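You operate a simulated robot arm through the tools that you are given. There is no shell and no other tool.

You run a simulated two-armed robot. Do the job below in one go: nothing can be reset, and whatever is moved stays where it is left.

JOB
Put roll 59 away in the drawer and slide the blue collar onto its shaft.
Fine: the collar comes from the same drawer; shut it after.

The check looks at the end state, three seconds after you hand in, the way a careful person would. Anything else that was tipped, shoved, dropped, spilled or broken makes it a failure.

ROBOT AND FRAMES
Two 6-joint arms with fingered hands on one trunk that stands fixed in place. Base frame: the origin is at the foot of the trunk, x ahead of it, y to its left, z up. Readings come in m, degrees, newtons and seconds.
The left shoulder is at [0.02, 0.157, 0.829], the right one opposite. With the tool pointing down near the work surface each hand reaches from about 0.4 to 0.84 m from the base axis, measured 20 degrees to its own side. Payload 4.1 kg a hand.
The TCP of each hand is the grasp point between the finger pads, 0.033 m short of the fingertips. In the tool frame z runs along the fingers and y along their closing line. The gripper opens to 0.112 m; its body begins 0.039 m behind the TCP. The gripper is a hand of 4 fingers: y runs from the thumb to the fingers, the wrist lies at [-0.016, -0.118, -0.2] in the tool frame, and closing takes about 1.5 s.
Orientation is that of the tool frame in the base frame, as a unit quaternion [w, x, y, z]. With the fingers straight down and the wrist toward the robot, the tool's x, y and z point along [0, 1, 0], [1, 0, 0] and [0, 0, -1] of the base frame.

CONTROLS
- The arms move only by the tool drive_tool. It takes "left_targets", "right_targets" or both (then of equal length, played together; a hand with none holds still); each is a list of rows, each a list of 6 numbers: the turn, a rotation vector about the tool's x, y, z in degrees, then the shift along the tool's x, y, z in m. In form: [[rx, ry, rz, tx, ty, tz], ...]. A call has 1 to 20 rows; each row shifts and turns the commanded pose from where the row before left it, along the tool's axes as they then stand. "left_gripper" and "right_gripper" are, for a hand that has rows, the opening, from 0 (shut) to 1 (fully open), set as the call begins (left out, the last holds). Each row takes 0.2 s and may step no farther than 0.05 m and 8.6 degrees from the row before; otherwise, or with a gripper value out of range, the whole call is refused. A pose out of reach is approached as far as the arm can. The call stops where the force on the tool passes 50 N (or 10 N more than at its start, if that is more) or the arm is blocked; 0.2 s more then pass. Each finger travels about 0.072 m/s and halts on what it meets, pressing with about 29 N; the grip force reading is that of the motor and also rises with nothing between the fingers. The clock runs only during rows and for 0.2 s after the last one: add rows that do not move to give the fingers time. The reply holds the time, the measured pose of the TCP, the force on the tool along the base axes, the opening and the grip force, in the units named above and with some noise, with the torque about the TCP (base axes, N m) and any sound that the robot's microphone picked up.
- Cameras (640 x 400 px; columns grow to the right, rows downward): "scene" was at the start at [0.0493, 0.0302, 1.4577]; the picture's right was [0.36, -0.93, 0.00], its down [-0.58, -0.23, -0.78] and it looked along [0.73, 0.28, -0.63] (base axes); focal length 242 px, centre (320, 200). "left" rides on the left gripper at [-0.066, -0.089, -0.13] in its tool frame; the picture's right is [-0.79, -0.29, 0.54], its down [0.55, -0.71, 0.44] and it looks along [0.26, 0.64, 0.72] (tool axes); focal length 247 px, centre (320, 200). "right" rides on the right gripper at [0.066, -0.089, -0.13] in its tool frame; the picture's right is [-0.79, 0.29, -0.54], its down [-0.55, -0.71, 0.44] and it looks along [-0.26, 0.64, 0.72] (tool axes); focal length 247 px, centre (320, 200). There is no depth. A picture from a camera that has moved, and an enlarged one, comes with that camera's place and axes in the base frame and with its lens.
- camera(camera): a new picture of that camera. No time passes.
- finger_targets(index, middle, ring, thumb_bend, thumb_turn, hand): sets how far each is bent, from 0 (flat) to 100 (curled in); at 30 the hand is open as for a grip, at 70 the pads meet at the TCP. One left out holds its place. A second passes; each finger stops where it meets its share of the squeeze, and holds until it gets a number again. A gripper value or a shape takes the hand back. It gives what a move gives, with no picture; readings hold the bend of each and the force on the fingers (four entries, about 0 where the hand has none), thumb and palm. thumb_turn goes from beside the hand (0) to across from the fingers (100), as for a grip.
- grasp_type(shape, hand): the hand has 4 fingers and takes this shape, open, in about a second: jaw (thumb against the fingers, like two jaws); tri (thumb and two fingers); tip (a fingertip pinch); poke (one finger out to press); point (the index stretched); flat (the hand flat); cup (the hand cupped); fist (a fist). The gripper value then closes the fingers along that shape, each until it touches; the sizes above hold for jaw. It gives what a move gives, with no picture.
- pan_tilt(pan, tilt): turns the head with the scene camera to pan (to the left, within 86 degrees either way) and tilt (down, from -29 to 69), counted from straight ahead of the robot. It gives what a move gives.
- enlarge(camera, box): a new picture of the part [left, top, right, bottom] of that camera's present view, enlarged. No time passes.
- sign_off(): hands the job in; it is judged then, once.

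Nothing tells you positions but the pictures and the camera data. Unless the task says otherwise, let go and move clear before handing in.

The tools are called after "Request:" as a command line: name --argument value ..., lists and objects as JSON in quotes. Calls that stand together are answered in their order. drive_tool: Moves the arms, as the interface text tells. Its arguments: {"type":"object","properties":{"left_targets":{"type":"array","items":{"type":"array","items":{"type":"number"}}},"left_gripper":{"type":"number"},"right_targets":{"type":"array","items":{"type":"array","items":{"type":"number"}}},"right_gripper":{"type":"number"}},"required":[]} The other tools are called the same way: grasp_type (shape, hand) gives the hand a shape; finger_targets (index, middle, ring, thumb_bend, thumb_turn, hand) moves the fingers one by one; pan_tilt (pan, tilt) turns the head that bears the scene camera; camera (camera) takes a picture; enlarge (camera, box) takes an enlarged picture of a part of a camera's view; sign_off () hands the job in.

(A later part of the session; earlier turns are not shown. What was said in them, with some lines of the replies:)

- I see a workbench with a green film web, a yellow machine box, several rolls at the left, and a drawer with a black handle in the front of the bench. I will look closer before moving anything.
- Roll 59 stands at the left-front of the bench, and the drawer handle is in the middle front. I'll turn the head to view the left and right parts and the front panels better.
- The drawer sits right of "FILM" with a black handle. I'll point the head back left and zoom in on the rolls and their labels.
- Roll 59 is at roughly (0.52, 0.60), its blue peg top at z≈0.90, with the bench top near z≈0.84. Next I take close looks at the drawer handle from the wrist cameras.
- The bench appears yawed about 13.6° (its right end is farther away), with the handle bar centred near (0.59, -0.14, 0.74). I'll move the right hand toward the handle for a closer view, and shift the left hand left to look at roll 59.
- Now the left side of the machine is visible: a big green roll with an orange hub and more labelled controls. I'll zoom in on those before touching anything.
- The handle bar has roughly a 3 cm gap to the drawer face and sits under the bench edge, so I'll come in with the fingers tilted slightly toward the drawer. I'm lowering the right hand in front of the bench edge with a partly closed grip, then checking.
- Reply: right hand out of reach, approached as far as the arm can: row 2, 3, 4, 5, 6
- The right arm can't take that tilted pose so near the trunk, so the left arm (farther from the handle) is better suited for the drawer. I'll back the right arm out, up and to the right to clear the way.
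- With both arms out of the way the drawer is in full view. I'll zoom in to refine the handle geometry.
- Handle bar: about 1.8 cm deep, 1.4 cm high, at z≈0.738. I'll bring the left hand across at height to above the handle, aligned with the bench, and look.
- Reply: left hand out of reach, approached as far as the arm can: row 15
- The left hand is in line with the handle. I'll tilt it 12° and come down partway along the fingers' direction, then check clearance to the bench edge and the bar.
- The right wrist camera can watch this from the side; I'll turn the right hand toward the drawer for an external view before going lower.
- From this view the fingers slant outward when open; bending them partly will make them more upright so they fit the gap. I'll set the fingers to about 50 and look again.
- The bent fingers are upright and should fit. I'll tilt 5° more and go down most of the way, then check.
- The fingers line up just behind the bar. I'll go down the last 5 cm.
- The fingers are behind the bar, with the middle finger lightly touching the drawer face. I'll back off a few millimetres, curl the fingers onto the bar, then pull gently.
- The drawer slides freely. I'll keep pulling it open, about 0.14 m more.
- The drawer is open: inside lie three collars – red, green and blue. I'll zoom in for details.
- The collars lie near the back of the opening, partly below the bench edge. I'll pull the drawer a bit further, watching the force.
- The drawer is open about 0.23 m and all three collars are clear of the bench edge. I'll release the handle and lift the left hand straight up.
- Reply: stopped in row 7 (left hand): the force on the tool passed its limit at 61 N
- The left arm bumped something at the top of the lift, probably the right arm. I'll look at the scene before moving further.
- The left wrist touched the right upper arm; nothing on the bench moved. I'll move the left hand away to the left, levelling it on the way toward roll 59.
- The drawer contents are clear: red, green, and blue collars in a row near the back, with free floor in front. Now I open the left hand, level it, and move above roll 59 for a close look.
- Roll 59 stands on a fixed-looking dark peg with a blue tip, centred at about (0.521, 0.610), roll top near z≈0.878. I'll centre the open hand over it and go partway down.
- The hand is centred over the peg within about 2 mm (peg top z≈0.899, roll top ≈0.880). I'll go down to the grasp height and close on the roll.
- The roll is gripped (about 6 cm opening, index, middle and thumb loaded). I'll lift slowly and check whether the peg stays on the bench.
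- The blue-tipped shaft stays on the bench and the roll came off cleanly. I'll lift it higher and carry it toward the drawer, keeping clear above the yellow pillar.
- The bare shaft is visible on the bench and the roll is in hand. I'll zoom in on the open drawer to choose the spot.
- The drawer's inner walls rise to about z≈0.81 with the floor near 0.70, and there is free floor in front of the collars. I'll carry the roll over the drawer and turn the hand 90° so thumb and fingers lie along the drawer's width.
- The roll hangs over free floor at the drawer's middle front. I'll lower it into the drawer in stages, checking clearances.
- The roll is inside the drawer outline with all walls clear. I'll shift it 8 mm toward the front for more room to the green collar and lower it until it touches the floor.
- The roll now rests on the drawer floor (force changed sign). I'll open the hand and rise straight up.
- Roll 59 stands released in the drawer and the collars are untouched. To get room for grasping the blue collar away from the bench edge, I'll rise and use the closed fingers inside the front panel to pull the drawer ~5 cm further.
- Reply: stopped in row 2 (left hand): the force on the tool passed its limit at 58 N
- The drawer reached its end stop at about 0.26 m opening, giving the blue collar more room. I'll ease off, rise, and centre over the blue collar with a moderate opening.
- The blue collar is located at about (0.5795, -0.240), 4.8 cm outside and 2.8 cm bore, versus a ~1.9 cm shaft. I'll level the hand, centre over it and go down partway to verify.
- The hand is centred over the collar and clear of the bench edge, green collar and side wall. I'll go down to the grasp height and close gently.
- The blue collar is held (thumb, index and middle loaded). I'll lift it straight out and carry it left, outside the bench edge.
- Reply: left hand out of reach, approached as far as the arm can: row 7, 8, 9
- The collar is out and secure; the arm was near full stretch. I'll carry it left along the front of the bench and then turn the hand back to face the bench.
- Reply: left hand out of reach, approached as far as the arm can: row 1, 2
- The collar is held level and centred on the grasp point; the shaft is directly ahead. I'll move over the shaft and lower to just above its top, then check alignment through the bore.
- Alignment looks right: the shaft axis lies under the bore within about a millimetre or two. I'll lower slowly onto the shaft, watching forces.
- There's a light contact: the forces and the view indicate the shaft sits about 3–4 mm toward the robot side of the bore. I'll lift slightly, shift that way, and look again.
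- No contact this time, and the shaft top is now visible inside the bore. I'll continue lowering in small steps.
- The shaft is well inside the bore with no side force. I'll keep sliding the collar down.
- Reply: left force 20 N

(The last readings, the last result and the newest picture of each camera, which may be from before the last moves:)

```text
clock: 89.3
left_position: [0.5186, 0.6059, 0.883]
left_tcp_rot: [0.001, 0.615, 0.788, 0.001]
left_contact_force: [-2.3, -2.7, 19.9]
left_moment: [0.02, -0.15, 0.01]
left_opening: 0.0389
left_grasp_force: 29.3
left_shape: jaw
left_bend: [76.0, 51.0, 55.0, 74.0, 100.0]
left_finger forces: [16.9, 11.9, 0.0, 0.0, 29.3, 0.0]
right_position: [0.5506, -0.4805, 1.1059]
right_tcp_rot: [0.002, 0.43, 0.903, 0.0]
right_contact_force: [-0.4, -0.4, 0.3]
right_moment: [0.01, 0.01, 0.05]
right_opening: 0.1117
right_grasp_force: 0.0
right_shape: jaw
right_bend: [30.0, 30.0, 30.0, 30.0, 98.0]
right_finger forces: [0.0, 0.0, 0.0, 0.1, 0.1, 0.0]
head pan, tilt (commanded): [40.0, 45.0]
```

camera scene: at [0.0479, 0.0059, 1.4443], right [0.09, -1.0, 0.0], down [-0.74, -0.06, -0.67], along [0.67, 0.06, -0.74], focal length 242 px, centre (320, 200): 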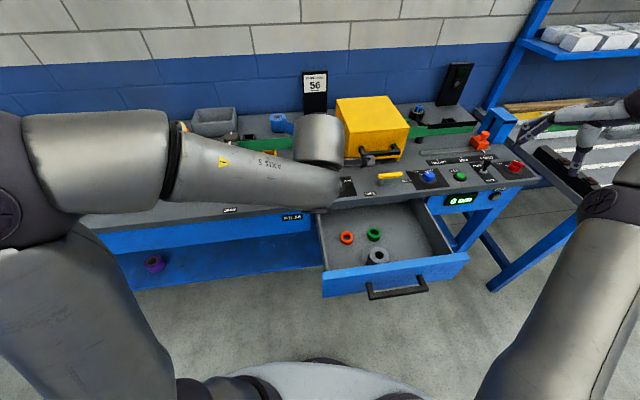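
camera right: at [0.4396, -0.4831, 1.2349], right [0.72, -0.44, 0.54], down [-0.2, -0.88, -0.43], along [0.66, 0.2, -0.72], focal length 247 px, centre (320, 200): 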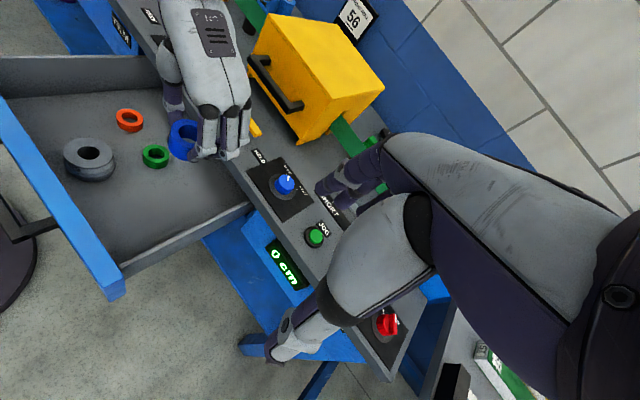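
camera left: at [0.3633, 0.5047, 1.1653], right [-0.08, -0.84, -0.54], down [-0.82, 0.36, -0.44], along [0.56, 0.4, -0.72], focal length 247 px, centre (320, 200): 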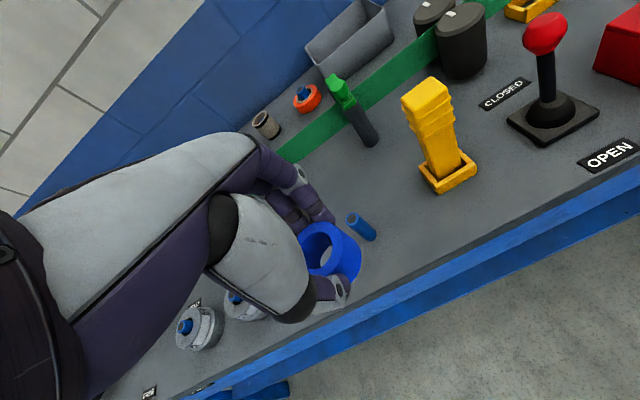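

The collar is seated on the bench at the foot of the shaft. I'll relax the pressure, open the hand and rise straight up.

Request:
drive_tool --left_targets '[[0, 0, 0, 0, 0, -0.0025], [0, 0, 0, 0, 0, 0]]'

Request:
drive_tool --left_targets '[[0, 0, 0, 0, 0, 0], [0, 0, 0, 0, 0, 0], [0, 0, 0, 0, 0, 0], [0, 0, 0, 0, 0, 0], [0, 0, 0, 0, 0, 0], [0, 0, 0, 0, 0, 0]]' --left_gripper 1

Request:
enlarge --camera "left" --box '[260, 170, 420, 330]'

Request:
enlarge --camera "scene" --box '[270, 120, 340, 200]'

```text
clock: 89.9
left_position: [0.5174, 0.6037, 0.8848]
left_tcp_rot: [0.002, 0.615, 0.788, -0.001]
left_contact_force: [2.8, -0.1, 9.7]
left_moment: [0.08, -0.31, -0.01]
left_opening: 0.0388
left_grasp_force: 29.1
left_shape: jaw
left_bend: [76.0, 50.0, 55.0, 74.0, 100.0]
left_finger forces: [17.6, 12.3, 0.0, 0.0, 25.6, 0.0]
right_position: [0.5513, -0.4795, 1.1054]
right_tcp_rot: [0.002, 0.431, 0.902, 0.0]
right_contact_force: [-0.3, -0.5, 0.4]
right_moment: [0.02, 0.04, 0.02]
right_opening: 0.1115
right_grasp_force: 0.0
right_shape: jaw
right_bend: [30.0, 30.0, 30.0, 30.0, 98.0]
right_finger forces: [0.1, 0.1, 0.0, 0.0, 0.1, 0.1]
head pan, tilt (commanded): [40.0, 45.0]
```

```text
clock: 91.3
left_position: [0.5179, 0.6043, 0.8852]
left_tcp_rot: [0.002, 0.614, 0.789, -0.001]
left_contact_force: [-0.7, -0.1, 0.2]
left_moment: [0.01, 0.03, 0.03]
left_opening: 0.1115
left_grasp_force: 0.1
left_shape: jaw
left_bend: [30.0, 30.0, 30.0, 30.0, 98.0]
left_finger forces: [0.1, 0.1, 0.0, 0.0, 0.1, 0.1]
right_position: [0.5511, -0.4795, 1.1054]
right_tcp_rot: [0.002, 0.431, 0.903, -0.001]
right_contact_force: [0.4, -0.8, -0.1]
right_moment: [0.0, 0.0, 0.01]
right_opening: 0.1117
right_grasp_force: 0.0
right_shape: jaw
right_bend: [30.0, 30.0, 30.0, 30.0, 98.0]
right_finger forces: [0.0, 0.0, 0.0, 0.1, 0.0, 0.0]
head pan, tilt (commanded): [40.0, 45.0]
```

```text
2.50 times, centred on (340, 250) of left
camera zoom: at [0.4479, 0.5207, 1.0153], right [-0.08, -0.84, -0.54], down [-0.82, 0.36, -0.44], along [0.56, 0.4, -0.72], focal length 617 px, centre (270, 75)
```

zoom: 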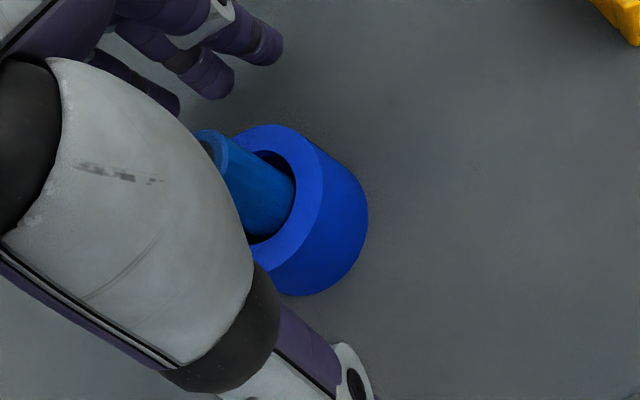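

```text
5.00 times, centred on (305, 160) of scene
camera zoom: at [0.0317, 0.0512, 1.4485], right [0.64, -0.77, 0.0], down [-0.54, -0.45, -0.71], along [0.54, 0.45, -0.71], focal length 1210 px, centre (395, 400)
```

zoom: 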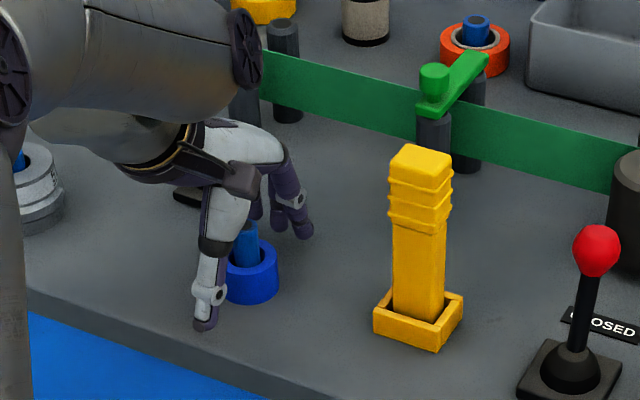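

The blue collar rests on the shaft and the hand is free. I'll raise the left hand straight up and back off, and move the right arm out to the right to make room for closing the drawer.

Request:
drive_tool --left_targets '[[0, 0, 0, 0, 0, -0.02], [0, 0, 0, 0, 0, -0.03], [0, 0, 0, 0, 0, -0.04], [0, 0, 0, 0, 0, -0.04], [0, 0, 0, 0, 0, -0.04], [0, 0, 0, 0, -0.04, 0], [0, 0, 0, 0, -0.04, 0], [0, 0, 0, 0, -0.04, 0], [0, 0, 0, 0, -0.04, 0]]'

Request:
enlarge --camera "scene" --box '[180, 80, 360, 220]'

Request:
camera --camera "left"

```text
clock: 93.3
left_position: [0.3631, 0.5655, 1.0517]
left_tcp_rot: [0.001, 0.615, 0.788, -0.001]
left_contact_force: [0.2, 0.3, -0.2]
left_moment: [-0.01, 0.02, 0.03]
left_opening: 0.1118
left_grasp_force: 0.0
left_shape: jaw
left_bend: [30.0, 30.0, 30.0, 30.0, 98.0]
left_finger forces: [0.0, 0.0, 0.1, 0.0, 0.1, 0.1]
right_position: [0.5515, -0.4795, 1.1059]
right_tcp_rot: [0.001, 0.43, 0.903, 0.0]
right_contact_force: [-0.2, -0.3, -0.7]
right_moment: [-0.02, 0.04, -0.01]
right_opening: 0.1114
right_grasp_force: 0.0
right_shape: jaw
right_bend: [30.0, 30.0, 30.0, 30.0, 98.0]
right_finger forces: [0.0, 0.1, 0.1, 0.0, 0.1, 0.0]
head pan, tilt (commanded): [40.0, 45.0]
```

```text
2.86 times, centred on (270, 150) of scene
camera zoom: at [0.0322, 0.0513, 1.4485], right [0.64, -0.77, 0.0], down [-0.54, -0.45, -0.71], along [0.54, 0.45, -0.71], focal length 692 px, centre (463, 343)
```

zoom: 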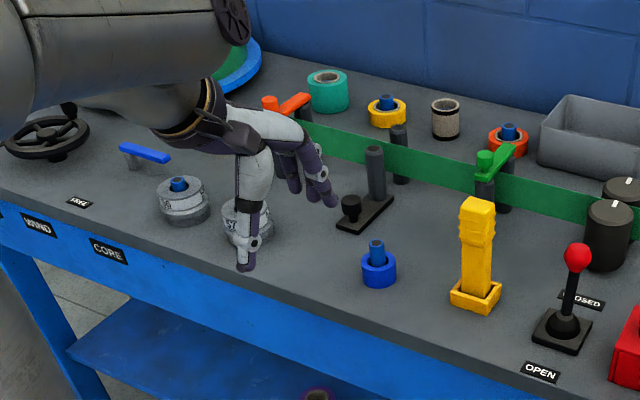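

```text
taken
camera left: at [0.2934, 0.4816, 1.1841], right [-0.09, -0.84, -0.54], down [-0.82, 0.36, -0.44], along [0.56, 0.4, -0.72], focal length 247 px, centre (320, 200)
```

left: 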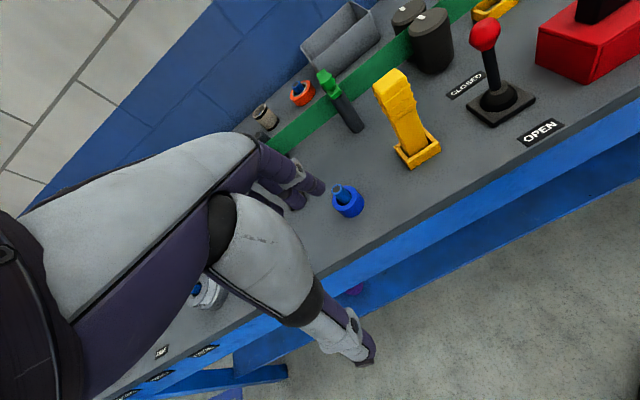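

The blue collar sits on roll 59's shaft with everything else in place. Next I move the right arm away to the right, and bring the left hand back toward the drawer front.

Request:
drive_tool --right_targets '[[0, 0, 0, -0.002, -0.0425, 0], [0, 0, 0, -0.002, -0.0425, 0], [0, 0, 0, -0.002, -0.0425, 0], [0, 0, 0, -0.002, -0.0425, 0], [0, 0, 0, -0.002, -0.0425, 0], [0, 0, 0, -0.002, -0.0425, 0]]'

Request:
pan_tilt --pan -10 --tilt 52

Request:
camera --camera "scene"

Request:
camera --camera "right"

```text
clock: 94.7
left_position: [0.3628, 0.5652, 1.0535]
left_tcp_rot: [0.001, 0.615, 0.788, -0.002]
left_contact_force: [-0.1, 0.6, -0.3]
left_moment: [-0.01, 0.0, -0.01]
left_opening: 0.1117
left_grasp_force: 0.0
left_shape: jaw
left_bend: [30.0, 30.0, 30.0, 30.0, 98.0]
left_finger forces: [0.0, 0.1, 0.0, 0.1, 0.1, 0.1]
right_position: [0.3531, -0.6415, 1.098]
right_tcp_rot: [0.003, 0.43, 0.903, 0.0]
right_contact_force: [0.3, 0.8, 0.3]
right_moment: [-0.04, 0.03, 0.0]
right_opening: 0.1118
right_grasp_force: 0.1
right_shape: jaw
right_bend: [30.0, 30.0, 30.0, 30.0, 98.0]
right_finger forces: [0.0, 0.1, 0.0, 0.0, 0.0, 0.1]
right hand out of reach, approached as far as the arm can: row 5, 6
head pan, tilt (commanded): [40.0, 45.0]
```

```text
clock: 95.8
left_position: [0.3629, 0.5655, 1.0535]
left_tcp_rot: [0.0, 0.615, 0.789, -0.001]
left_contact_force: [-0.1, -0.7, -0.1]
left_moment: [0.03, 0.01, 0.0]
left_opening: 0.1118
left_grasp_force: 0.1
left_shape: jaw
left_bend: [30.0, 30.0, 30.0, 30.0, 98.0]
left_finger forces: [0.0, 0.1, 0.1, 0.0, 0.1, 0.0]
right_position: [0.3531, -0.641, 1.099]
right_tcp_rot: [0.002, 0.43, 0.903, 0.0]
right_contact_force: [0.4, -0.2, -1.0]
right_moment: [0.01, 0.0, 0.01]
right_opening: 0.1117
right_grasp_force: 0.0
right_shape: jaw
right_bend: [30.0, 30.0, 30.0, 30.0, 98.0]
right_finger forces: [0.0, 0.0, 0.0, 0.0, 0.0, 0.0]
head pan, tilt (commanded): [-10.0, 52.0]
```

```text
taken
camera scene: at [0.0434, -0.0141, 1.4389], right [-0.17, -0.98, 0.0], down [-0.78, 0.14, -0.62], along [0.61, -0.11, -0.79], focal length 242 px, centre (320, 200)
```

scene: 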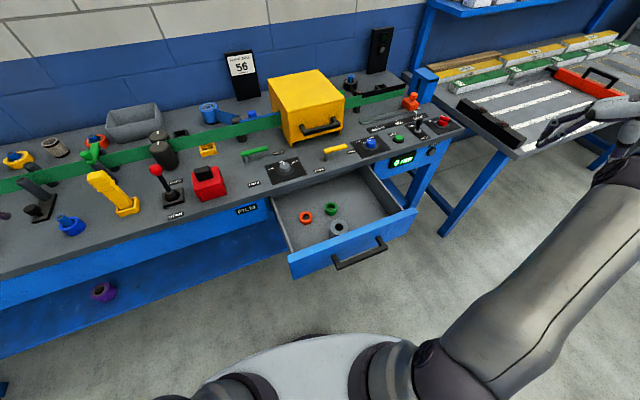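

```text
taken
camera right: at [0.2409, -0.6455, 1.227], right [0.72, -0.44, 0.54], down [-0.2, -0.88, -0.43], along [0.66, 0.2, -0.72], focal length 247 px, centre (320, 200)
```

right: 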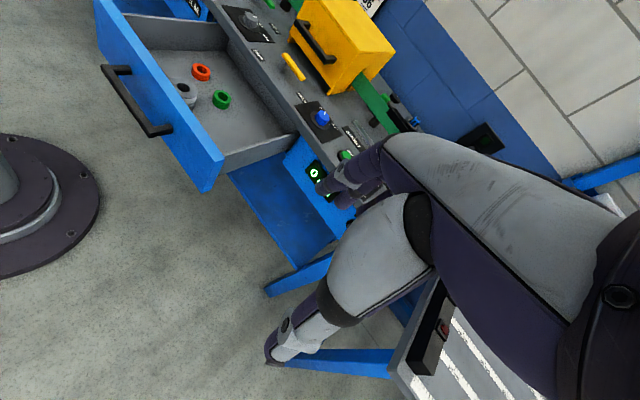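

Both arms are clear and the drawer contents look fine (roll, red and green collars inside). I'll bring the left hand over in front of the drawer, turned sideways so the edge of the hand can push the front panel.

Request:
drive_tool --left_targets '[[0, 0, 0, -0.04395, -0.0026, 0], [0, 0, 0, -0.04395, -0.0026, 0], [0, 0, 0, -0.04395, -0.0026, 0], [0, 0, 0, -0.04395, -0.0026, 0], [0, 0, 0, -0.04395, -0.0026, 0], [0, 0, 0, -0.04395, -0.0026, 0], [0, 0, 0, -0.04395, -0.0026, 0], [0, 0, 0, -0.04395, -0.0026, 0], [0, 0, 0, -0.04395, -0.0026, 0], [0, 0, 0, -0.04395, -0.0026, 0], [0, 0, 0, -0.04395, -0.0026, 0], [0, 0, 0, -0.04395, -0.0026, 0], [0, 0, 8.13, 0, 0, 0], [0, 0, 8.13, 0, 0, 0], [0, 0, 8.13, 0, 0, 0], [0, 0, 8.13, 0, 0, 0], [0, 0, 8.13, 0, 0, 0], [0, 0, 8.13, 0, 0, 0], [0, 0, 8.13, 0, 0, 0], [0, 0, 8.13, 0, 0, 0]]' --left_gripper 0.2

Request:
drive_tool --left_targets '[[0, 0, 8.13, 0, 0, 0], [0, 0, 8.13, 0, 0, 0], [0, 0, 8.13, 0, 0, 0]]'

Request:
camera --camera "right"

Request:
camera --camera "scene"

```text
clock: 100.0
left_position: [0.4599, 0.0452, 1.0562]
left_tcp_rot: [0.002, 0.943, 0.334, -0.001]
left_contact_force: [-0.5, 0.0, -0.1]
left_moment: [-0.02, 0.01, 0.02]
left_opening: 0.0227
left_grasp_force: 0.1
left_shape: jaw
left_bend: [75.0, 58.0, 57.0, 74.0, 100.0]
left_finger forces: [0.0, 0.0, 0.0, 0.0, 0.0, 0.0]
right_position: [0.3528, -0.6418, 1.0972]
right_tcp_rot: [0.002, 0.43, 0.903, 0.0]
right_contact_force: [-0.8, 0.9, 0.5]
right_moment: [-0.03, -0.04, 0.0]
right_opening: 0.1118
right_grasp_force: 0.0
right_shape: jaw
right_bend: [30.0, 30.0, 30.0, 30.0, 98.0]
right_finger forces: [0.0, 0.1, 0.1, 0.1, 0.0, 0.1]
head pan, tilt (commanded): [-10.0, 52.0]
```

```text
clock: 100.8
left_position: [0.4608, 0.0449, 1.0558]
left_tcp_rot: [0.002, 0.992, 0.127, 0.001]
left_contact_force: [0.6, 0.2, -0.4]
left_moment: [0.03, 0.02, 0.05]
left_opening: 0.0228
left_grasp_force: 0.0
left_shape: jaw
left_bend: [75.0, 58.0, 57.0, 74.0, 100.0]
left_finger forces: [0.1, 0.0, 0.0, 0.0, 0.1, 0.1]
right_position: [0.3524, -0.6423, 1.0966]
right_tcp_rot: [0.001, 0.43, 0.903, 0.0]
right_contact_force: [0.6, 0.0, 0.5]
right_moment: [0.03, -0.01, -0.01]
right_opening: 0.1118
right_grasp_force: 0.0
right_shape: jaw
right_bend: [30.0, 30.0, 30.0, 30.0, 98.0]
right_finger forces: [0.0, 0.1, 0.0, 0.0, 0.0, 0.0]
head pan, tilt (commanded): [-10.0, 52.0]
```

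```text
taken
camera right: at [0.2405, -0.6455, 1.227], right [0.72, -0.44, 0.54], down [-0.2, -0.88, -0.43], along [0.66, 0.2, -0.72], focal length 247 px, centre (320, 200)
```

right: 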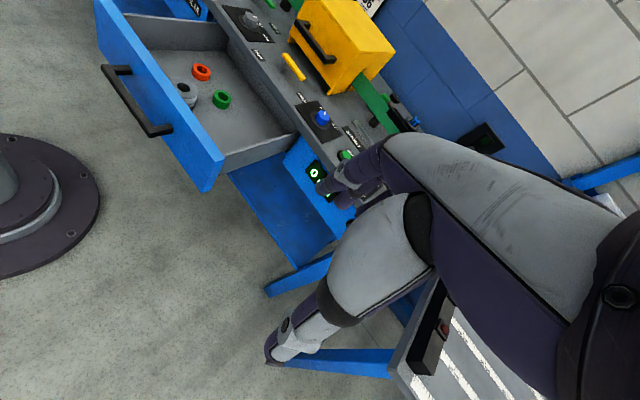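

```text
taken
camera scene: at [0.0432, -0.0141, 1.4389], right [-0.17, -0.98, 0.0], down [-0.78, 0.14, -0.62], along [0.61, -0.11, -0.79], focal length 242 px, centre (320, 200)
```

scene: 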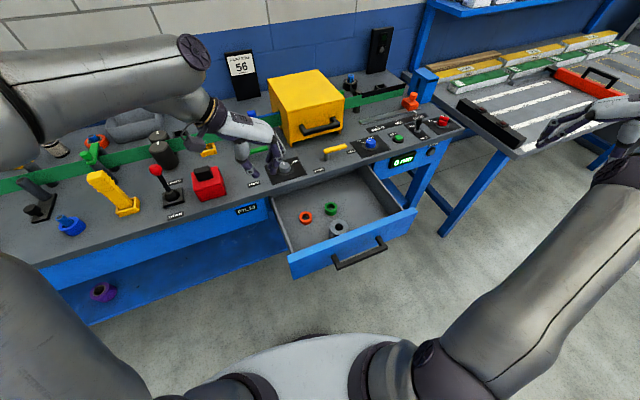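

Request:
drive_tool --left_targets '[[0, 0, 0, -0.0053, 0.044, 0], [0, 0, 0, -0.0053, 0.044, 0], [0, 0, 0, -0.0053, 0.044, 0], [0, 0, 0, -0.0053, 0.044, 0], [0, 0, 0, -0.0053, 0.044, 0], [0, 0, 0, -0.0053, 0.044, 0], [0, 0, 0, -0.0053, 0.044, 0], [0, 0, 0, -0.0053, 0.044, 0], [0, 0, 0, -0.0385, 0, 0.025], [0, 0, 0, -0.0385, 0, 0.025], [0, 0, 0, -0.0385, 0, 0.025], [0, 0, 0, -0.0385, 0, 0.025]]'

Request:
camera --camera "right"

Request:
camera --camera "scene"

```text
clock: 103.5
left_position: [0.3482, -0.3322, 0.9504]
left_tcp_rot: [0.002, 0.992, 0.128, 0.0]
left_contact_force: [-0.1, 0.3, 0.2]
left_moment: [-0.04, 0.02, -0.05]
left_opening: 0.0227
left_grasp_force: 0.0
left_shape: jaw
left_bend: [75.0, 58.0, 57.0, 74.0, 100.0]
left_finger forces: [0.0, 0.1, 0.0, 0.0, 0.0, 0.0]
left hand out of reach, approached as far as the arm can: row 8
right_position: [0.353, -0.6414, 1.098]
right_tcp_rot: [0.002, 0.43, 0.903, 0.0]
right_contact_force: [0.3, -0.5, -0.5]
right_moment: [0.02, -0.01, 0.02]
right_opening: 0.112
right_grasp_force: 0.1
right_shape: jaw
right_bend: [30.0, 30.0, 30.0, 30.0, 98.0]
right_finger forces: [0.1, 0.0, 0.0, 0.1, 0.0, 0.0]
head pan, tilt (commanded): [-10.0, 52.0]
```

```text
taken
camera right: at [0.241, -0.6454, 1.227], right [0.72, -0.43, 0.54], down [-0.2, -0.88, -0.43], along [0.66, 0.2, -0.72], focal length 247 px, centre (320, 200)
```

right: 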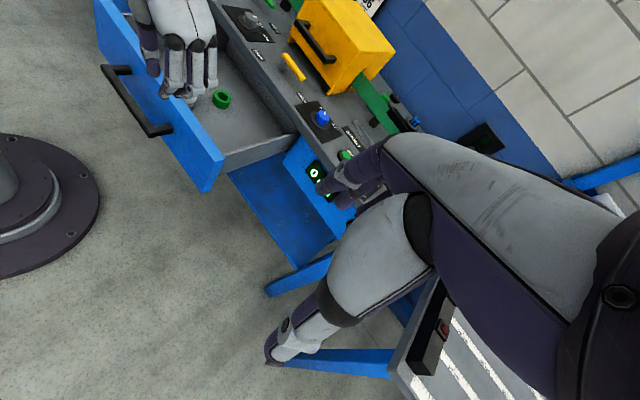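

```text
taken
camera scene: at [0.0437, -0.0139, 1.4389], right [-0.17, -0.98, 0.0], down [-0.78, 0.14, -0.62], along [0.61, -0.11, -0.79], focal length 242 px, centre (320, 200)
```

scene: 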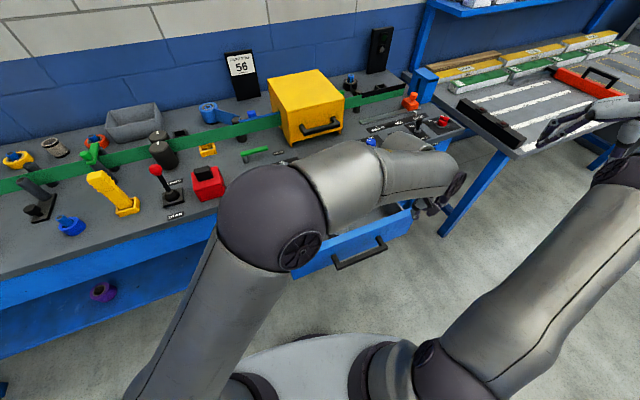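

Request:
drive_tool --left_targets '[[0, 0, 0, 0, 0, 0.04], [0, 0, 0, 0, 0, 0.04], [0, 0, 0, 0, 0, 0.04], [0, 0, 0, 0, 0, 0.04], [0, 0, 0, 0, 0, 0.01]]'

Request:
enlarge --camera "right" --box '[70, 0, 310, 200]'

Request:
camera --camera "left"

```text
clock: 104.7
left_position: [0.3489, -0.3328, 0.7799]
left_tcp_rot: [0.002, 0.992, 0.128, 0.001]
left_contact_force: [-0.2, -0.5, 0.0]
left_moment: [-0.01, -0.01, 0.0]
left_opening: 0.0226
left_grasp_force: 0.1
left_shape: jaw
left_bend: [75.0, 58.0, 57.0, 74.0, 100.0]
left_finger forces: [0.1, 0.0, 0.0, 0.1, 0.1, 0.0]
right_position: [0.3517, -0.6422, 1.0973]
right_tcp_rot: [0.001, 0.431, 0.903, -0.001]
right_contact_force: [0.2, -0.5, -0.4]
right_moment: [-0.01, -0.01, -0.03]
right_opening: 0.1115
right_grasp_force: 0.0
right_shape: jaw
right_bend: [30.0, 30.0, 30.0, 30.0, 98.0]
right_finger forces: [0.0, 0.0, 0.1, 0.0, 0.1, 0.0]
head pan, tilt (commanded): [-10.0, 52.0]
```

```text
2.00 times, centred on (190, 100) of right
camera zoom: at [0.2406, -0.6455, 1.227], right [0.72, -0.44, 0.54], down [-0.2, -0.88, -0.43], along [0.66, 0.2, -0.72], focal length 494 px, centre (580, 400)
```

zoom: 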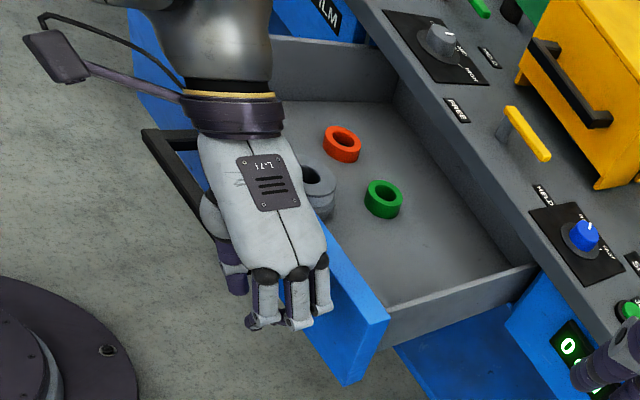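

```text
taken
camera left: at [0.2626, -0.2606, 0.9102], right [-0.84, 0.07, -0.54], down [0.35, 0.83, -0.44], along [0.41, -0.56, -0.72], focal length 247 px, centre (320, 200)
```

left: 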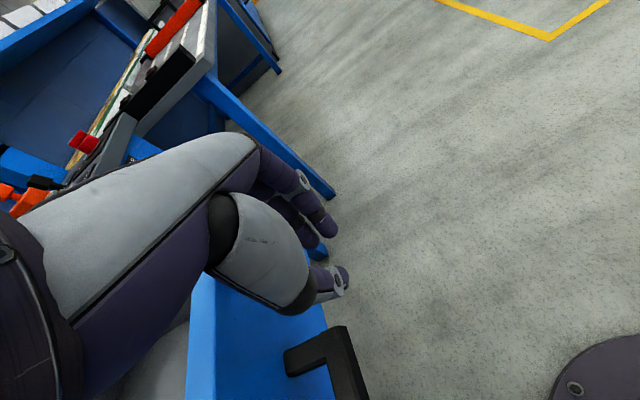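

The hand edge is just in front of the panel's right part, clear of the handle. I'll push the drawer in gently.

Request:
drive_tool --left_targets '[[0, 0, 0, 0.01, 0, 0], [0, 0, 0, 0.01, 0, 0], [0, 0, 0, 0.012, 0, 0], [0, 0, 0, 0.015, 0, 0], [0, 0, 0, 0.015, 0, 0], [0, 0, 0, 0.015, 0, 0], [0, 0, 0, 0.015, 0, 0], [0, 0, 0, 0.015, 0, 0]]'

Request:
enlarge --camera "right" --box '[70, 0, 310, 200]'

Request:
camera --camera "scene"

```text
clock: 106.5
left_position: [0.4517, -0.3045, 0.7801]
left_tcp_rot: [0.002, 0.992, 0.128, 0.0]
left_contact_force: [-0.8, -0.8, 0.4]
left_moment: [0.01, 0.0, 0.01]
left_opening: 0.0223
left_grasp_force: 0.0
left_shape: jaw
left_bend: [75.0, 58.0, 57.0, 74.0, 100.0]
left_finger forces: [0.0, 0.0, 0.0, 0.0, 0.0, 0.0]
right_position: [0.3526, -0.6413, 1.0973]
right_tcp_rot: [0.002, 0.431, 0.903, 0.0]
right_contact_force: [0.3, 0.7, 0.4]
right_moment: [0.0, -0.01, -0.02]
right_opening: 0.1119
right_grasp_force: 0.1
right_shape: jaw
right_bend: [30.0, 30.0, 30.0, 30.0, 98.0]
right_finger forces: [0.0, 0.0, 0.0, 0.0, 0.1, 0.0]
head pan, tilt (commanded): [-10.0, 52.0]
```

```text
2.00 times, centred on (190, 100) of right
camera zoom: at [0.2406, -0.6456, 1.2269], right [0.72, -0.44, 0.54], down [-0.2, -0.88, -0.43], along [0.66, 0.2, -0.72], focal length 494 px, centre (580, 400)
```

zoom: 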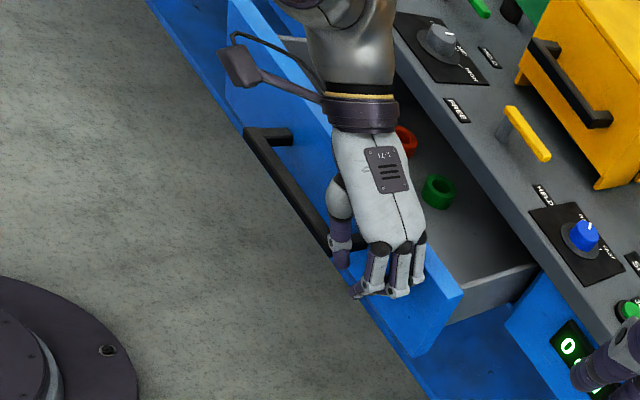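

```text
taken
camera scene: at [0.0432, -0.0142, 1.4389], right [-0.17, -0.98, 0.0], down [-0.78, 0.14, -0.62], along [0.61, -0.11, -0.79], focal length 242 px, centre (320, 200)
```

scene: 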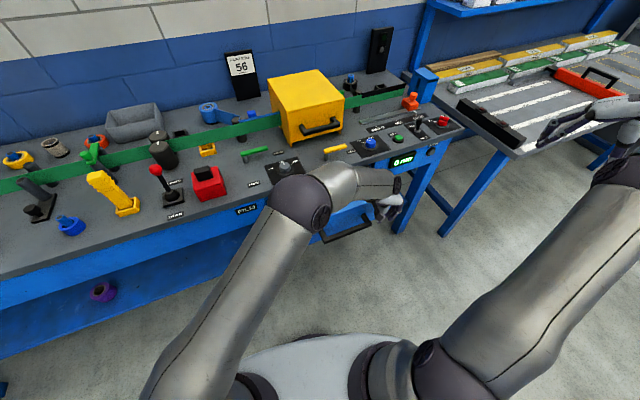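

The drawer is sliding in smoothly. I'll keep pushing, stopping before the palm gets to the bench edge.

Request:
drive_tool --left_targets '[[0, 0, 0, 0.015, 0, 0], [0, 0, 0, 0.015, 0, 0], [0, 0, 0, 0.015, 0, 0], [0, 0, 0, 0.015, 0, 0], [0, 0, 0, 0.015, 0, 0], [0, 0, 0, 0.015, 0, 0], [0, 0, 0, 0.015, 0, 0], [0, 0, 0, 0.015, 0, 0], [0, 0, 0, 0.01, 0, 0]]'

Request:
enlarge --camera "right" --box '[70, 0, 310, 200]'

```text
clock: 108.5
left_position: [0.5787, -0.2713, 0.7795]
left_tcp_rot: [0.001, 0.992, 0.128, 0.0]
left_contact_force: [0.7, 0.1, -0.3]
left_moment: [0.0, -0.01, 0.0]
left_opening: 0.0226
left_grasp_force: 0.0
left_shape: jaw
left_bend: [75.0, 58.0, 57.0, 74.0, 100.0]
left_finger forces: [0.0, 0.0, 0.0, 0.0, 0.0, 0.0]
right_position: [0.3518, -0.6416, 1.0973]
right_tcp_rot: [0.002, 0.43, 0.903, 0.0]
right_contact_force: [0.2, -0.1, -0.8]
right_moment: [0.01, 0.03, 0.0]
right_opening: 0.1114
right_grasp_force: 0.0
right_shape: jaw
right_bend: [30.0, 30.0, 30.0, 30.0, 98.0]
right_finger forces: [0.0, 0.1, 0.0, 0.1, 0.0, 0.0]
head pan, tilt (commanded): [-10.0, 52.0]
```

```text
2.00 times, centred on (190, 100) of right
camera zoom: at [0.2406, -0.6456, 1.2269], right [0.72, -0.44, 0.54], down [-0.2, -0.88, -0.43], along [0.66, 0.2, -0.72], focal length 494 px, centre (580, 400)
```

zoom: 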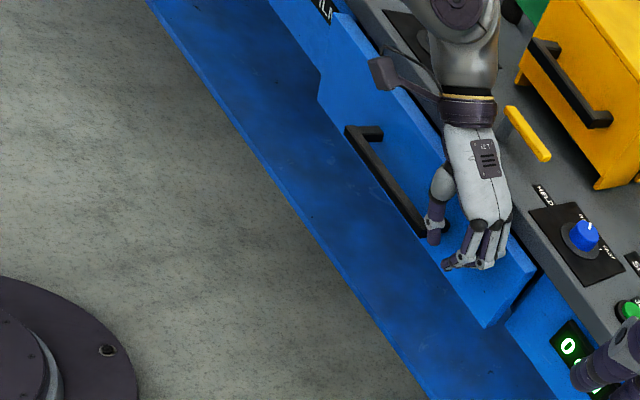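

About 4 cm remain. I'll back off, shift to the handle bar (which stays clear of the bench edge) and use it for the final push.

Request:
drive_tool --left_targets '[[0, 0, 0, -0.03, 0, 0], [0, 0, 0, -0.035, 0, 0], [0, 0, 0, 0, -0.035, 0], [0, 0, 0, 0, -0.035, 0], [0, 0, 0, 0, -0.035, 0], [0, 0, 0, 0, 0, 0.02], [0, 0, 0, 0, 0, 0.015]]'

Request:
enlarge --camera "right" --box '[150, 20, 310, 160]'

Request:
camera --camera "left"

```text
clock: 110.0
left_position: [0.4893, -0.1872, 0.7442]
left_tcp_rot: [0.003, 0.992, 0.127, 0.0]
left_contact_force: [0.6, 0.3, -0.3]
left_moment: [0.02, -0.01, -0.04]
left_opening: 0.0224
left_grasp_force: 0.2
left_shape: jaw
left_bend: [75.0, 58.0, 57.0, 74.0, 100.0]
left_finger forces: [0.0, 0.0, 0.1, 0.1, 0.0, 0.0]
right_position: [0.3526, -0.642, 1.0972]
right_tcp_rot: [0.002, 0.43, 0.903, 0.001]
right_contact_force: [-0.3, -0.5, 0.8]
right_moment: [0.0, 0.01, 0.03]
right_opening: 0.1119
right_grasp_force: 0.0
right_shape: jaw
right_bend: [30.0, 30.0, 30.0, 30.0, 98.0]
right_finger forces: [0.1, 0.0, 0.0, 0.0, 0.0, 0.1]
head pan, tilt (commanded): [-10.0, 52.0]
```

```text
2.86 times, centred on (230, 90) of right
camera zoom: at [0.2406, -0.6456, 1.2269], right [0.72, -0.44, 0.54], down [-0.2, -0.88, -0.43], along [0.66, 0.2, -0.72], focal length 706 px, centre (577, 514)
```

zoom: 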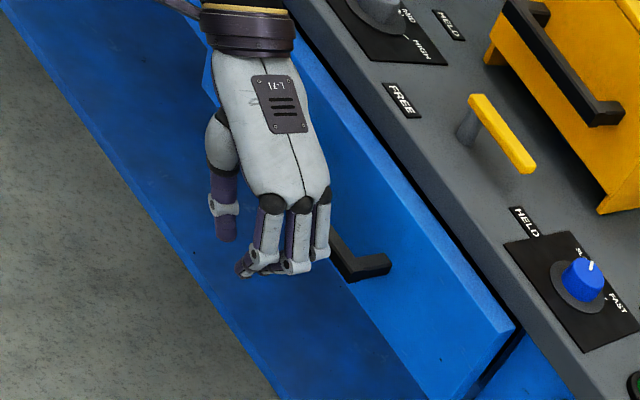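

```text
taken
camera left: at [0.4026, -0.1153, 0.8744], right [-0.84, 0.08, -0.54], down [0.36, 0.83, -0.44], along [0.41, -0.56, -0.72], focal length 247 px, centre (320, 200)
```

left: 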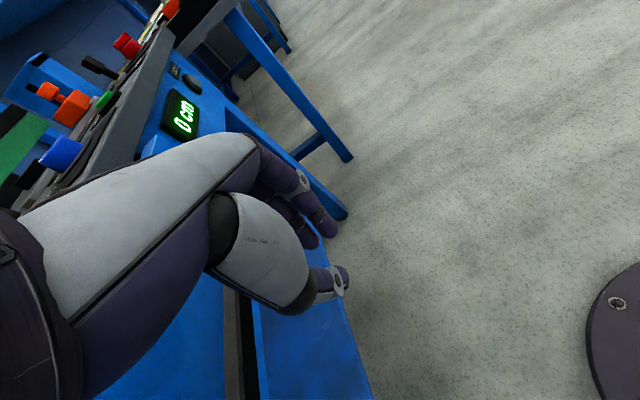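

Request:
drive_tool --left_targets '[[0, 0, 0, 0.012, 0, 0], [0, 0, 0, 0.012, 0, 0], [0, 0, 0, 0.012, 0, 0]]'

Request:
enlarge --camera "right" --box '[150, 20, 310, 160]'

Request:
drive_tool --left_targets '[[0, 0, 0, 0.008, 0, 0]]'

Request:
enlarge --camera "right" --box '[150, 20, 310, 160]'

```text
clock: 110.8
left_position: [0.5229, -0.1769, 0.744]
left_tcp_rot: [0.001, 0.992, 0.128, 0.0]
left_contact_force: [0.3, 0.7, 0.0]
left_moment: [0.01, -0.01, 0.02]
left_opening: 0.0224
left_grasp_force: 0.1
left_shape: jaw
left_bend: [75.0, 58.0, 57.0, 74.0, 100.0]
left_finger forces: [0.0, 0.1, 0.0, 0.0, 0.0, 0.0]
right_position: [0.3528, -0.6424, 1.0976]
right_tcp_rot: [0.002, 0.43, 0.903, 0.0]
right_contact_force: [0.2, -0.1, 0.9]
right_moment: [0.02, 0.0, 0.02]
right_opening: 0.1121
right_grasp_force: 0.0
right_shape: jaw
right_bend: [30.0, 30.0, 30.0, 30.0, 98.0]
right_finger forces: [0.0, 0.0, 0.0, 0.1, 0.0, 0.1]
head pan, tilt (commanded): [-10.0, 52.0]
```

```text
2.86 times, centred on (230, 90) of right
camera zoom: at [0.2406, -0.6456, 1.2269], right [0.72, -0.44, 0.54], down [-0.2, -0.88, -0.43], along [0.66, 0.2, -0.72], focal length 706 px, centre (577, 514)
```

zoom: 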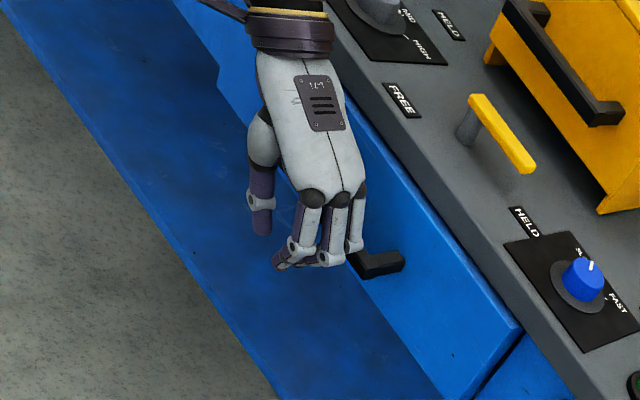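

```text
clock: 111.2
left_position: [0.531, -0.1748, 0.7452]
left_tcp_rot: [0.001, 0.992, 0.128, 0.0]
left_contact_force: [0.6, 0.8, -0.4]
left_moment: [0.0, 0.0, 0.03]
left_opening: 0.0228
left_grasp_force: 0.1
left_shape: jaw
left_bend: [75.0, 58.0, 57.0, 74.0, 100.0]
left_finger forces: [0.1, 0.0, 0.1, 0.0, 0.0, 0.0]
right_position: [0.353, -0.6416, 1.0967]
right_tcp_rot: [0.002, 0.431, 0.902, 0.0]
right_contact_force: [1.0, -0.1, -0.6]
right_moment: [0.0, 0.03, 0.03]
right_opening: 0.1118
right_grasp_force: 0.0
right_shape: jaw
right_bend: [30.0, 30.0, 30.0, 30.0, 98.0]
right_finger forces: [0.0, 0.0, 0.1, 0.0, 0.0, 0.0]
head pan, tilt (commanded): [-10.0, 52.0]
```

```text
2.86 times, centred on (230, 90) of right
camera zoom: at [0.2407, -0.6456, 1.2269], right [0.72, -0.44, 0.54], down [-0.2, -0.88, -0.43], along [0.66, 0.2, -0.72], focal length 706 px, centre (577, 514)
```

zoom: 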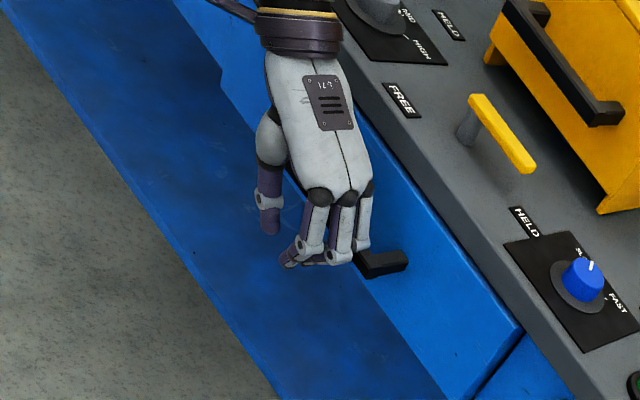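

Request:
drive_tool --left_targets '[[0, 0, 0, 0.006, 0, 0], [0, 0, 0, 0.004, 0, 0]]'

Request:
drive_tool --left_targets '[[0, 0, 0, 0.004, 0, 0], [0, 0, 0, 0, 0, 0]]'

Request:
enlarge --camera "right" --box '[150, 20, 310, 160]'

```text
clock: 111.8
left_position: [0.5398, -0.1736, 0.7442]
left_tcp_rot: [0.001, 0.992, 0.129, 0.0]
left_contact_force: [-0.4, 0.9, -0.5]
left_moment: [-0.01, -0.02, -0.02]
left_opening: 0.0225
left_grasp_force: 0.1
left_shape: jaw
left_bend: [75.0, 58.0, 57.0, 74.0, 100.0]
left_finger forces: [0.0, 0.0, 0.4, 0.0, 0.1, 0.0]
right_position: [0.3526, -0.6417, 1.0967]
right_tcp_rot: [0.002, 0.431, 0.902, -0.001]
right_contact_force: [0.1, 0.0, 0.7]
right_moment: [-0.02, 0.0, 0.0]
right_opening: 0.1115
right_grasp_force: 0.1
right_shape: jaw
right_bend: [30.0, 30.0, 30.0, 30.0, 98.0]
right_finger forces: [0.0, 0.0, 0.0, 0.0, 0.1, 0.1]
head pan, tilt (commanded): [-10.0, 52.0]
```

```text
clock: 112.5
left_position: [0.5443, -0.1725, 0.7434]
left_tcp_rot: [0.002, 0.992, 0.129, 0.001]
left_contact_force: [0.1, -0.3, -0.5]
left_moment: [0.01, 0.01, -0.02]
left_opening: 0.0227
left_grasp_force: 0.1
left_shape: jaw
left_bend: [75.0, 58.0, 57.0, 74.0, 100.0]
left_finger forces: [0.0, 0.1, 0.1, 0.1, 0.1, 0.0]
right_position: [0.3543, -0.6411, 1.0971]
right_tcp_rot: [0.002, 0.431, 0.902, 0.0]
right_contact_force: [-0.3, 0.1, -0.6]
right_moment: [0.0, -0.02, -0.04]
right_opening: 0.1119
right_grasp_force: 0.0
right_shape: jaw
right_bend: [30.0, 30.0, 30.0, 30.0, 98.0]
right_finger forces: [0.0, 0.1, 0.0, 0.0, 0.0, 0.0]
head pan, tilt (commanded): [-10.0, 52.0]
```

```text
2.86 times, centred on (230, 90) of right
camera zoom: at [0.2407, -0.6456, 1.2269], right [0.72, -0.44, 0.54], down [-0.2, -0.88, -0.43], along [0.66, 0.2, -0.72], focal length 706 px, centre (577, 514)
```

zoom: 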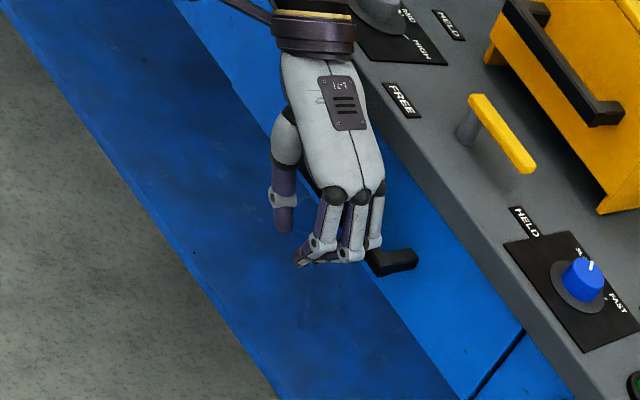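

Request:
drive_tool --left_targets '[[0, 0, 0, 0.004, 0, 0], [0, 0, 0, 0, 0, 0]]'

Request:
drive_tool --left_targets '[[0, 0, 0, 0.003, 0, 0], [0, 0, 0, 0, 0, 0]]'

Request:
drive_tool --left_targets '[[0, 0, 0, 0.003, 0, 0], [0, 0, 0, 0, 0, 0]]'

Request:
enlarge --camera "right" --box '[150, 20, 310, 160]'

```text
clock: 113.0
left_position: [0.5477, -0.1706, 0.7442]
left_tcp_rot: [0.003, 0.992, 0.128, 0.001]
left_contact_force: [0.5, -0.2, 0.9]
left_moment: [-0.04, -0.02, 0.01]
left_opening: 0.0225
left_grasp_force: 0.0
left_shape: jaw
left_bend: [75.0, 58.0, 57.0, 74.0, 100.0]
left_finger forces: [0.1, 0.0, 0.3, 0.0, 0.0, 0.0]
right_position: [0.3534, -0.6414, 1.0971]
right_tcp_rot: [0.001, 0.43, 0.903, 0.0]
right_contact_force: [0.6, 0.2, -0.1]
right_moment: [0.03, -0.01, 0.02]
right_opening: 0.1119
right_grasp_force: 0.1
right_shape: jaw
right_bend: [30.0, 30.0, 30.0, 30.0, 98.0]
right_finger forces: [0.1, 0.1, 0.0, 0.1, 0.0, 0.1]
head pan, tilt (commanded): [-10.0, 52.0]
```

```text
clock: 113.7
left_position: [0.5499, -0.1694, 0.7442]
left_tcp_rot: [0.001, 0.992, 0.128, 0.001]
left_contact_force: [-5.6, -1.4, 0.1]
left_moment: [-0.01, -0.06, -0.21]
left_opening: 0.0227
left_grasp_force: 0.1
left_shape: jaw
left_bend: [75.0, 58.0, 57.0, 74.0, 100.0]
left_finger forces: [0.0, 0.0, 5.7, 0.0, 0.0, 0.0]
right_position: [0.3524, -0.6418, 1.0971]
right_tcp_rot: [0.003, 0.431, 0.903, 0.0]
right_contact_force: [0.1, -0.4, 0.0]
right_moment: [0.0, 0.01, 0.0]
right_opening: 0.112
right_grasp_force: 0.0
right_shape: jaw
right_bend: [30.0, 30.0, 30.0, 30.0, 98.0]
right_finger forces: [0.0, 0.1, 0.0, 0.0, 0.0, 0.0]
head pan, tilt (commanded): [-10.0, 52.0]
```

```text
clock: 114.2
left_position: [0.5513, -0.1709, 0.743]
left_tcp_rot: [0.0, 0.992, 0.126, -0.002]
left_contact_force: [-21.6, -6.2, 3.2]
left_moment: [-0.1, -0.3, -0.8]
left_opening: 0.0229
left_grasp_force: 0.1
left_shape: jaw
left_bend: [75.0, 58.0, 57.0, 74.0, 100.0]
left_finger forces: [0.0, 0.0, 22.1, 0.0, 0.0, 0.0]
right_position: [0.3512, -0.6417, 1.0981]
right_tcp_rot: [0.002, 0.431, 0.902, 0.0]
right_contact_force: [0.2, 0.2, -0.1]
right_moment: [0.0, 0.03, 0.02]
right_opening: 0.1118
right_grasp_force: 0.1
right_shape: jaw
right_bend: [30.0, 30.0, 30.0, 30.0, 98.0]
right_finger forces: [0.0, 0.1, 0.0, 0.1, 0.1, 0.0]
head pan, tilt (commanded): [-10.0, 52.0]
```

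```text
2.86 times, centred on (230, 90) of right
camera zoom: at [0.2398, -0.6458, 1.227], right [0.72, -0.44, 0.54], down [-0.2, -0.88, -0.43], along [0.67, 0.2, -0.72], focal length 706 px, centre (577, 514)
```

zoom: 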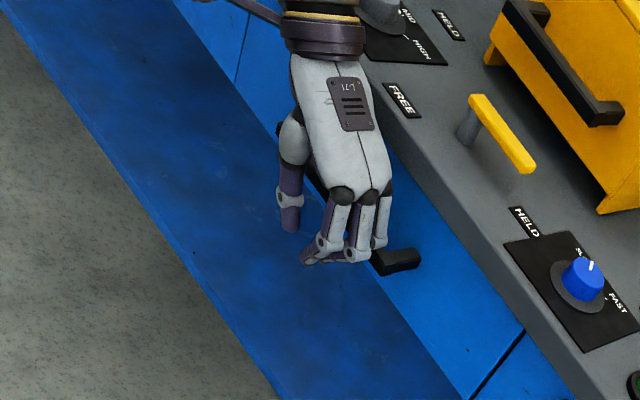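

The drawer is shut against its stop (resistance rose to 22 N). I'll back the hand off and raise it clear, then inspect everything.

Request:
drive_tool --left_targets '[[0, 0, 0, -0.02, 0, 0], [0, 0, 0, -0.04, 0, 0], [0, 0, 0, -0.03, 0, 0], [0, 0, 0, 0, 0, -0.04], [0, 0, 0, 0, 0, -0.04], [0, 0, 0, 0, 0, -0.04], [0, 0, 0, 0, 0, -0.04], [0, 0, 0, 0, 0, -0.04], [0, 0, 0, 0, 0, -0.04], [0, 0, 0, 0, -0.04, -0.02], [0, 0, 0, 0, -0.04, -0.02], [0, 0, 0, 0, -0.04, 0], [0, 0, 0, 0, -0.04, 0], [0, 0, 0, 0, -0.04, 0], [0, 0, 0, 0, -0.04, 0]]'

Request:
camera --camera "scene"

Request:
enlarge --camera "scene" --box '[230, 130, 430, 280]'

Request:
enlarge --camera "right" --box '[130, 0, 330, 180]'

```text
clock: 117.5
left_position: [0.4066, 0.0409, 1.023]
left_tcp_rot: [0.001, 0.992, 0.127, 0.0]
left_contact_force: [0.4, 0.6, 0.2]
left_moment: [0.05, 0.02, 0.0]
left_opening: 0.0226
left_grasp_force: 0.1
left_shape: jaw
left_bend: [75.0, 58.0, 57.0, 74.0, 100.0]
left_finger forces: [0.0, 0.0, 0.0, 0.0, 0.0, 0.0]
right_position: [0.3531, -0.6434, 1.0965]
right_tcp_rot: [0.001, 0.43, 0.903, 0.0]
right_contact_force: [0.2, -0.1, -0.3]
right_moment: [-0.01, 0.03, 0.01]
right_opening: 0.1118
right_grasp_force: 0.0
right_shape: jaw
right_bend: [30.0, 30.0, 30.0, 30.0, 98.0]
right_finger forces: [0.0, 0.1, 0.0, 0.1, 0.0, 0.0]
head pan, tilt (commanded): [-10.0, 52.0]
```

```text
taken
camera scene: at [0.0435, -0.0146, 1.4389], right [-0.17, -0.98, 0.0], down [-0.78, 0.14, -0.62], along [0.61, -0.11, -0.79], focal length 242 px, centre (320, 200)
```

scene: 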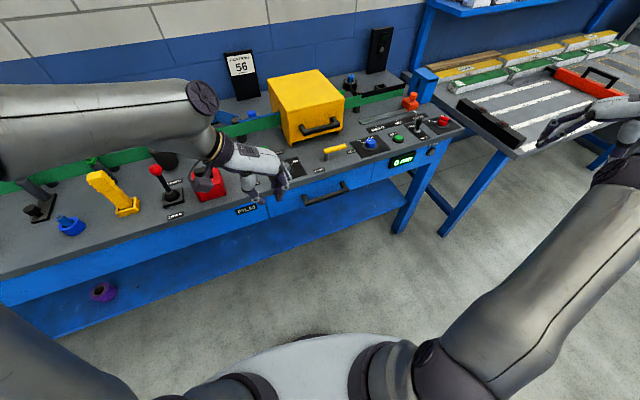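

```text
2.67 times, centred on (330, 205) of scene
camera zoom: at [0.0435, -0.0146, 1.4389], right [-0.17, -0.98, 0.0], down [-0.78, 0.14, -0.62], along [0.61, -0.11, -0.79], focal length 645 px, centre (293, 187)
```

zoom: 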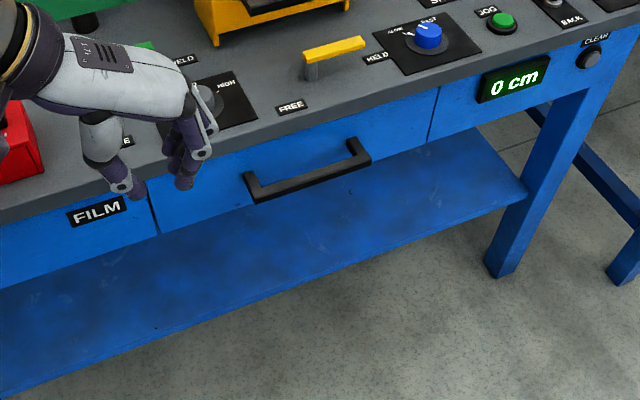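

```text
2.22 times, centred on (230, 90) of right
camera zoom: at [0.2408, -0.646, 1.2267], right [0.72, -0.44, 0.54], down [-0.2, -0.88, -0.44], along [0.66, 0.2, -0.72], focal length 549 px, centre (520, 444)
```

zoom: 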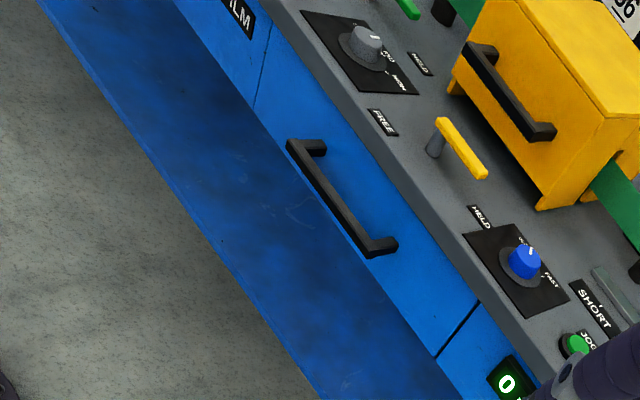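

The drawer is closed flush with its neighbours and the controls look unchanged. One last check of the shaft with the collar and the left half of the bench.

Request:
pan_tilt --pan 35 --tilt 46

Request:
camera --camera "scene"

Request:
enlarge --camera "scene" --box '[180, 80, 360, 220]'

```text
clock: 118.6
left_position: [0.4058, 0.0401, 1.0245]
left_tcp_rot: [0.002, 0.992, 0.128, 0.0]
left_contact_force: [0.0, 0.4, 0.4]
left_moment: [0.03, -0.01, 0.04]
left_opening: 0.0226
left_grasp_force: 0.0
left_shape: jaw
left_bend: [75.0, 58.0, 57.0, 74.0, 100.0]
left_finger forces: [0.0, 0.0, 0.1, 0.0, 0.0, 0.0]
right_position: [0.3534, -0.6418, 1.0968]
right_tcp_rot: [0.002, 0.43, 0.903, 0.001]
right_contact_force: [-0.2, -0.4, 0.7]
right_moment: [0.03, 0.03, 0.03]
right_opening: 0.1117
right_grasp_force: 0.0
right_shape: jaw
right_bend: [30.0, 30.0, 30.0, 30.0, 98.0]
right_finger forces: [0.1, 0.0, 0.0, 0.0, 0.0, 0.0]
head pan, tilt (commanded): [35.0, 46.0]
```

```text
taken
camera scene: at [0.0354, 0.045, 1.4471], right [0.57, -0.82, 0.0], down [-0.59, -0.41, -0.69], along [0.57, 0.4, -0.72], focal length 242 px, centre (320, 200)
```

scene: 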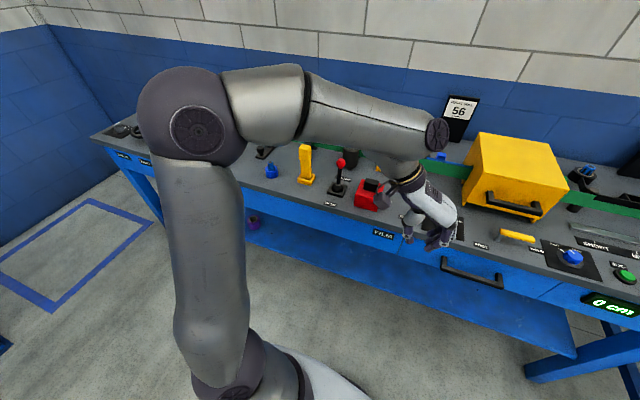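

```text
2.86 times, centred on (270, 150) of scene
camera zoom: at [0.0354, 0.045, 1.4471], right [0.57, -0.82, 0.0], down [-0.59, -0.41, -0.69], along [0.57, 0.4, -0.72], focal length 692 px, centre (463, 343)
```

zoom: 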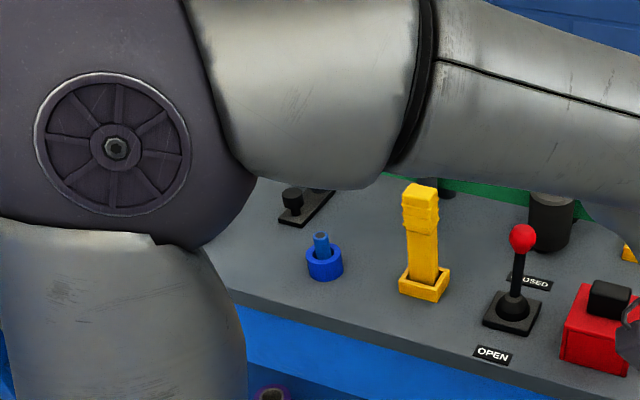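

The blue collar sits on roll 59's shaft. Roll 59 is in the shut drawer, nothing else has moved, and both hands are empty and clear, so I'm handing in.

Request:
sign_off

```text
The job is handed in.
```

I put roll 59 in the drawer, slid the blue collar onto the shaft roll 59 stood on, and shut the drawer. I've handed the job in but haven't seen the result of the check.

- **Roll 59:** it stood upright on the drawer floor, in front of the red and green collars, when I last saw it. I couldn't see inside once the drawer was shut.
- **Blue collar:** it came from the same drawer. I lowered it over the shaft until it touched the bench, and the last view shows it still there. I took "its shaft" to be the blue post that stayed on the bench when I lifted the roll.
- **Drawer:** I pushed it in until it stopped, and it sits flush with the panels beside it.
- **Everything else:** what I could see of the controls and other items looked unchanged. Rolls 56 and 57 were hidden behind the left arm in the final view, but nothing touched them.

There were three knocks along the way:
- The left arm bumped the right arm while lifting off the handle.
- The drawer hit its end stop when I opened it further.
- The collar lightly touched the shaft on the first try at fitting it.

Nothing tipped or shifted from any of them.
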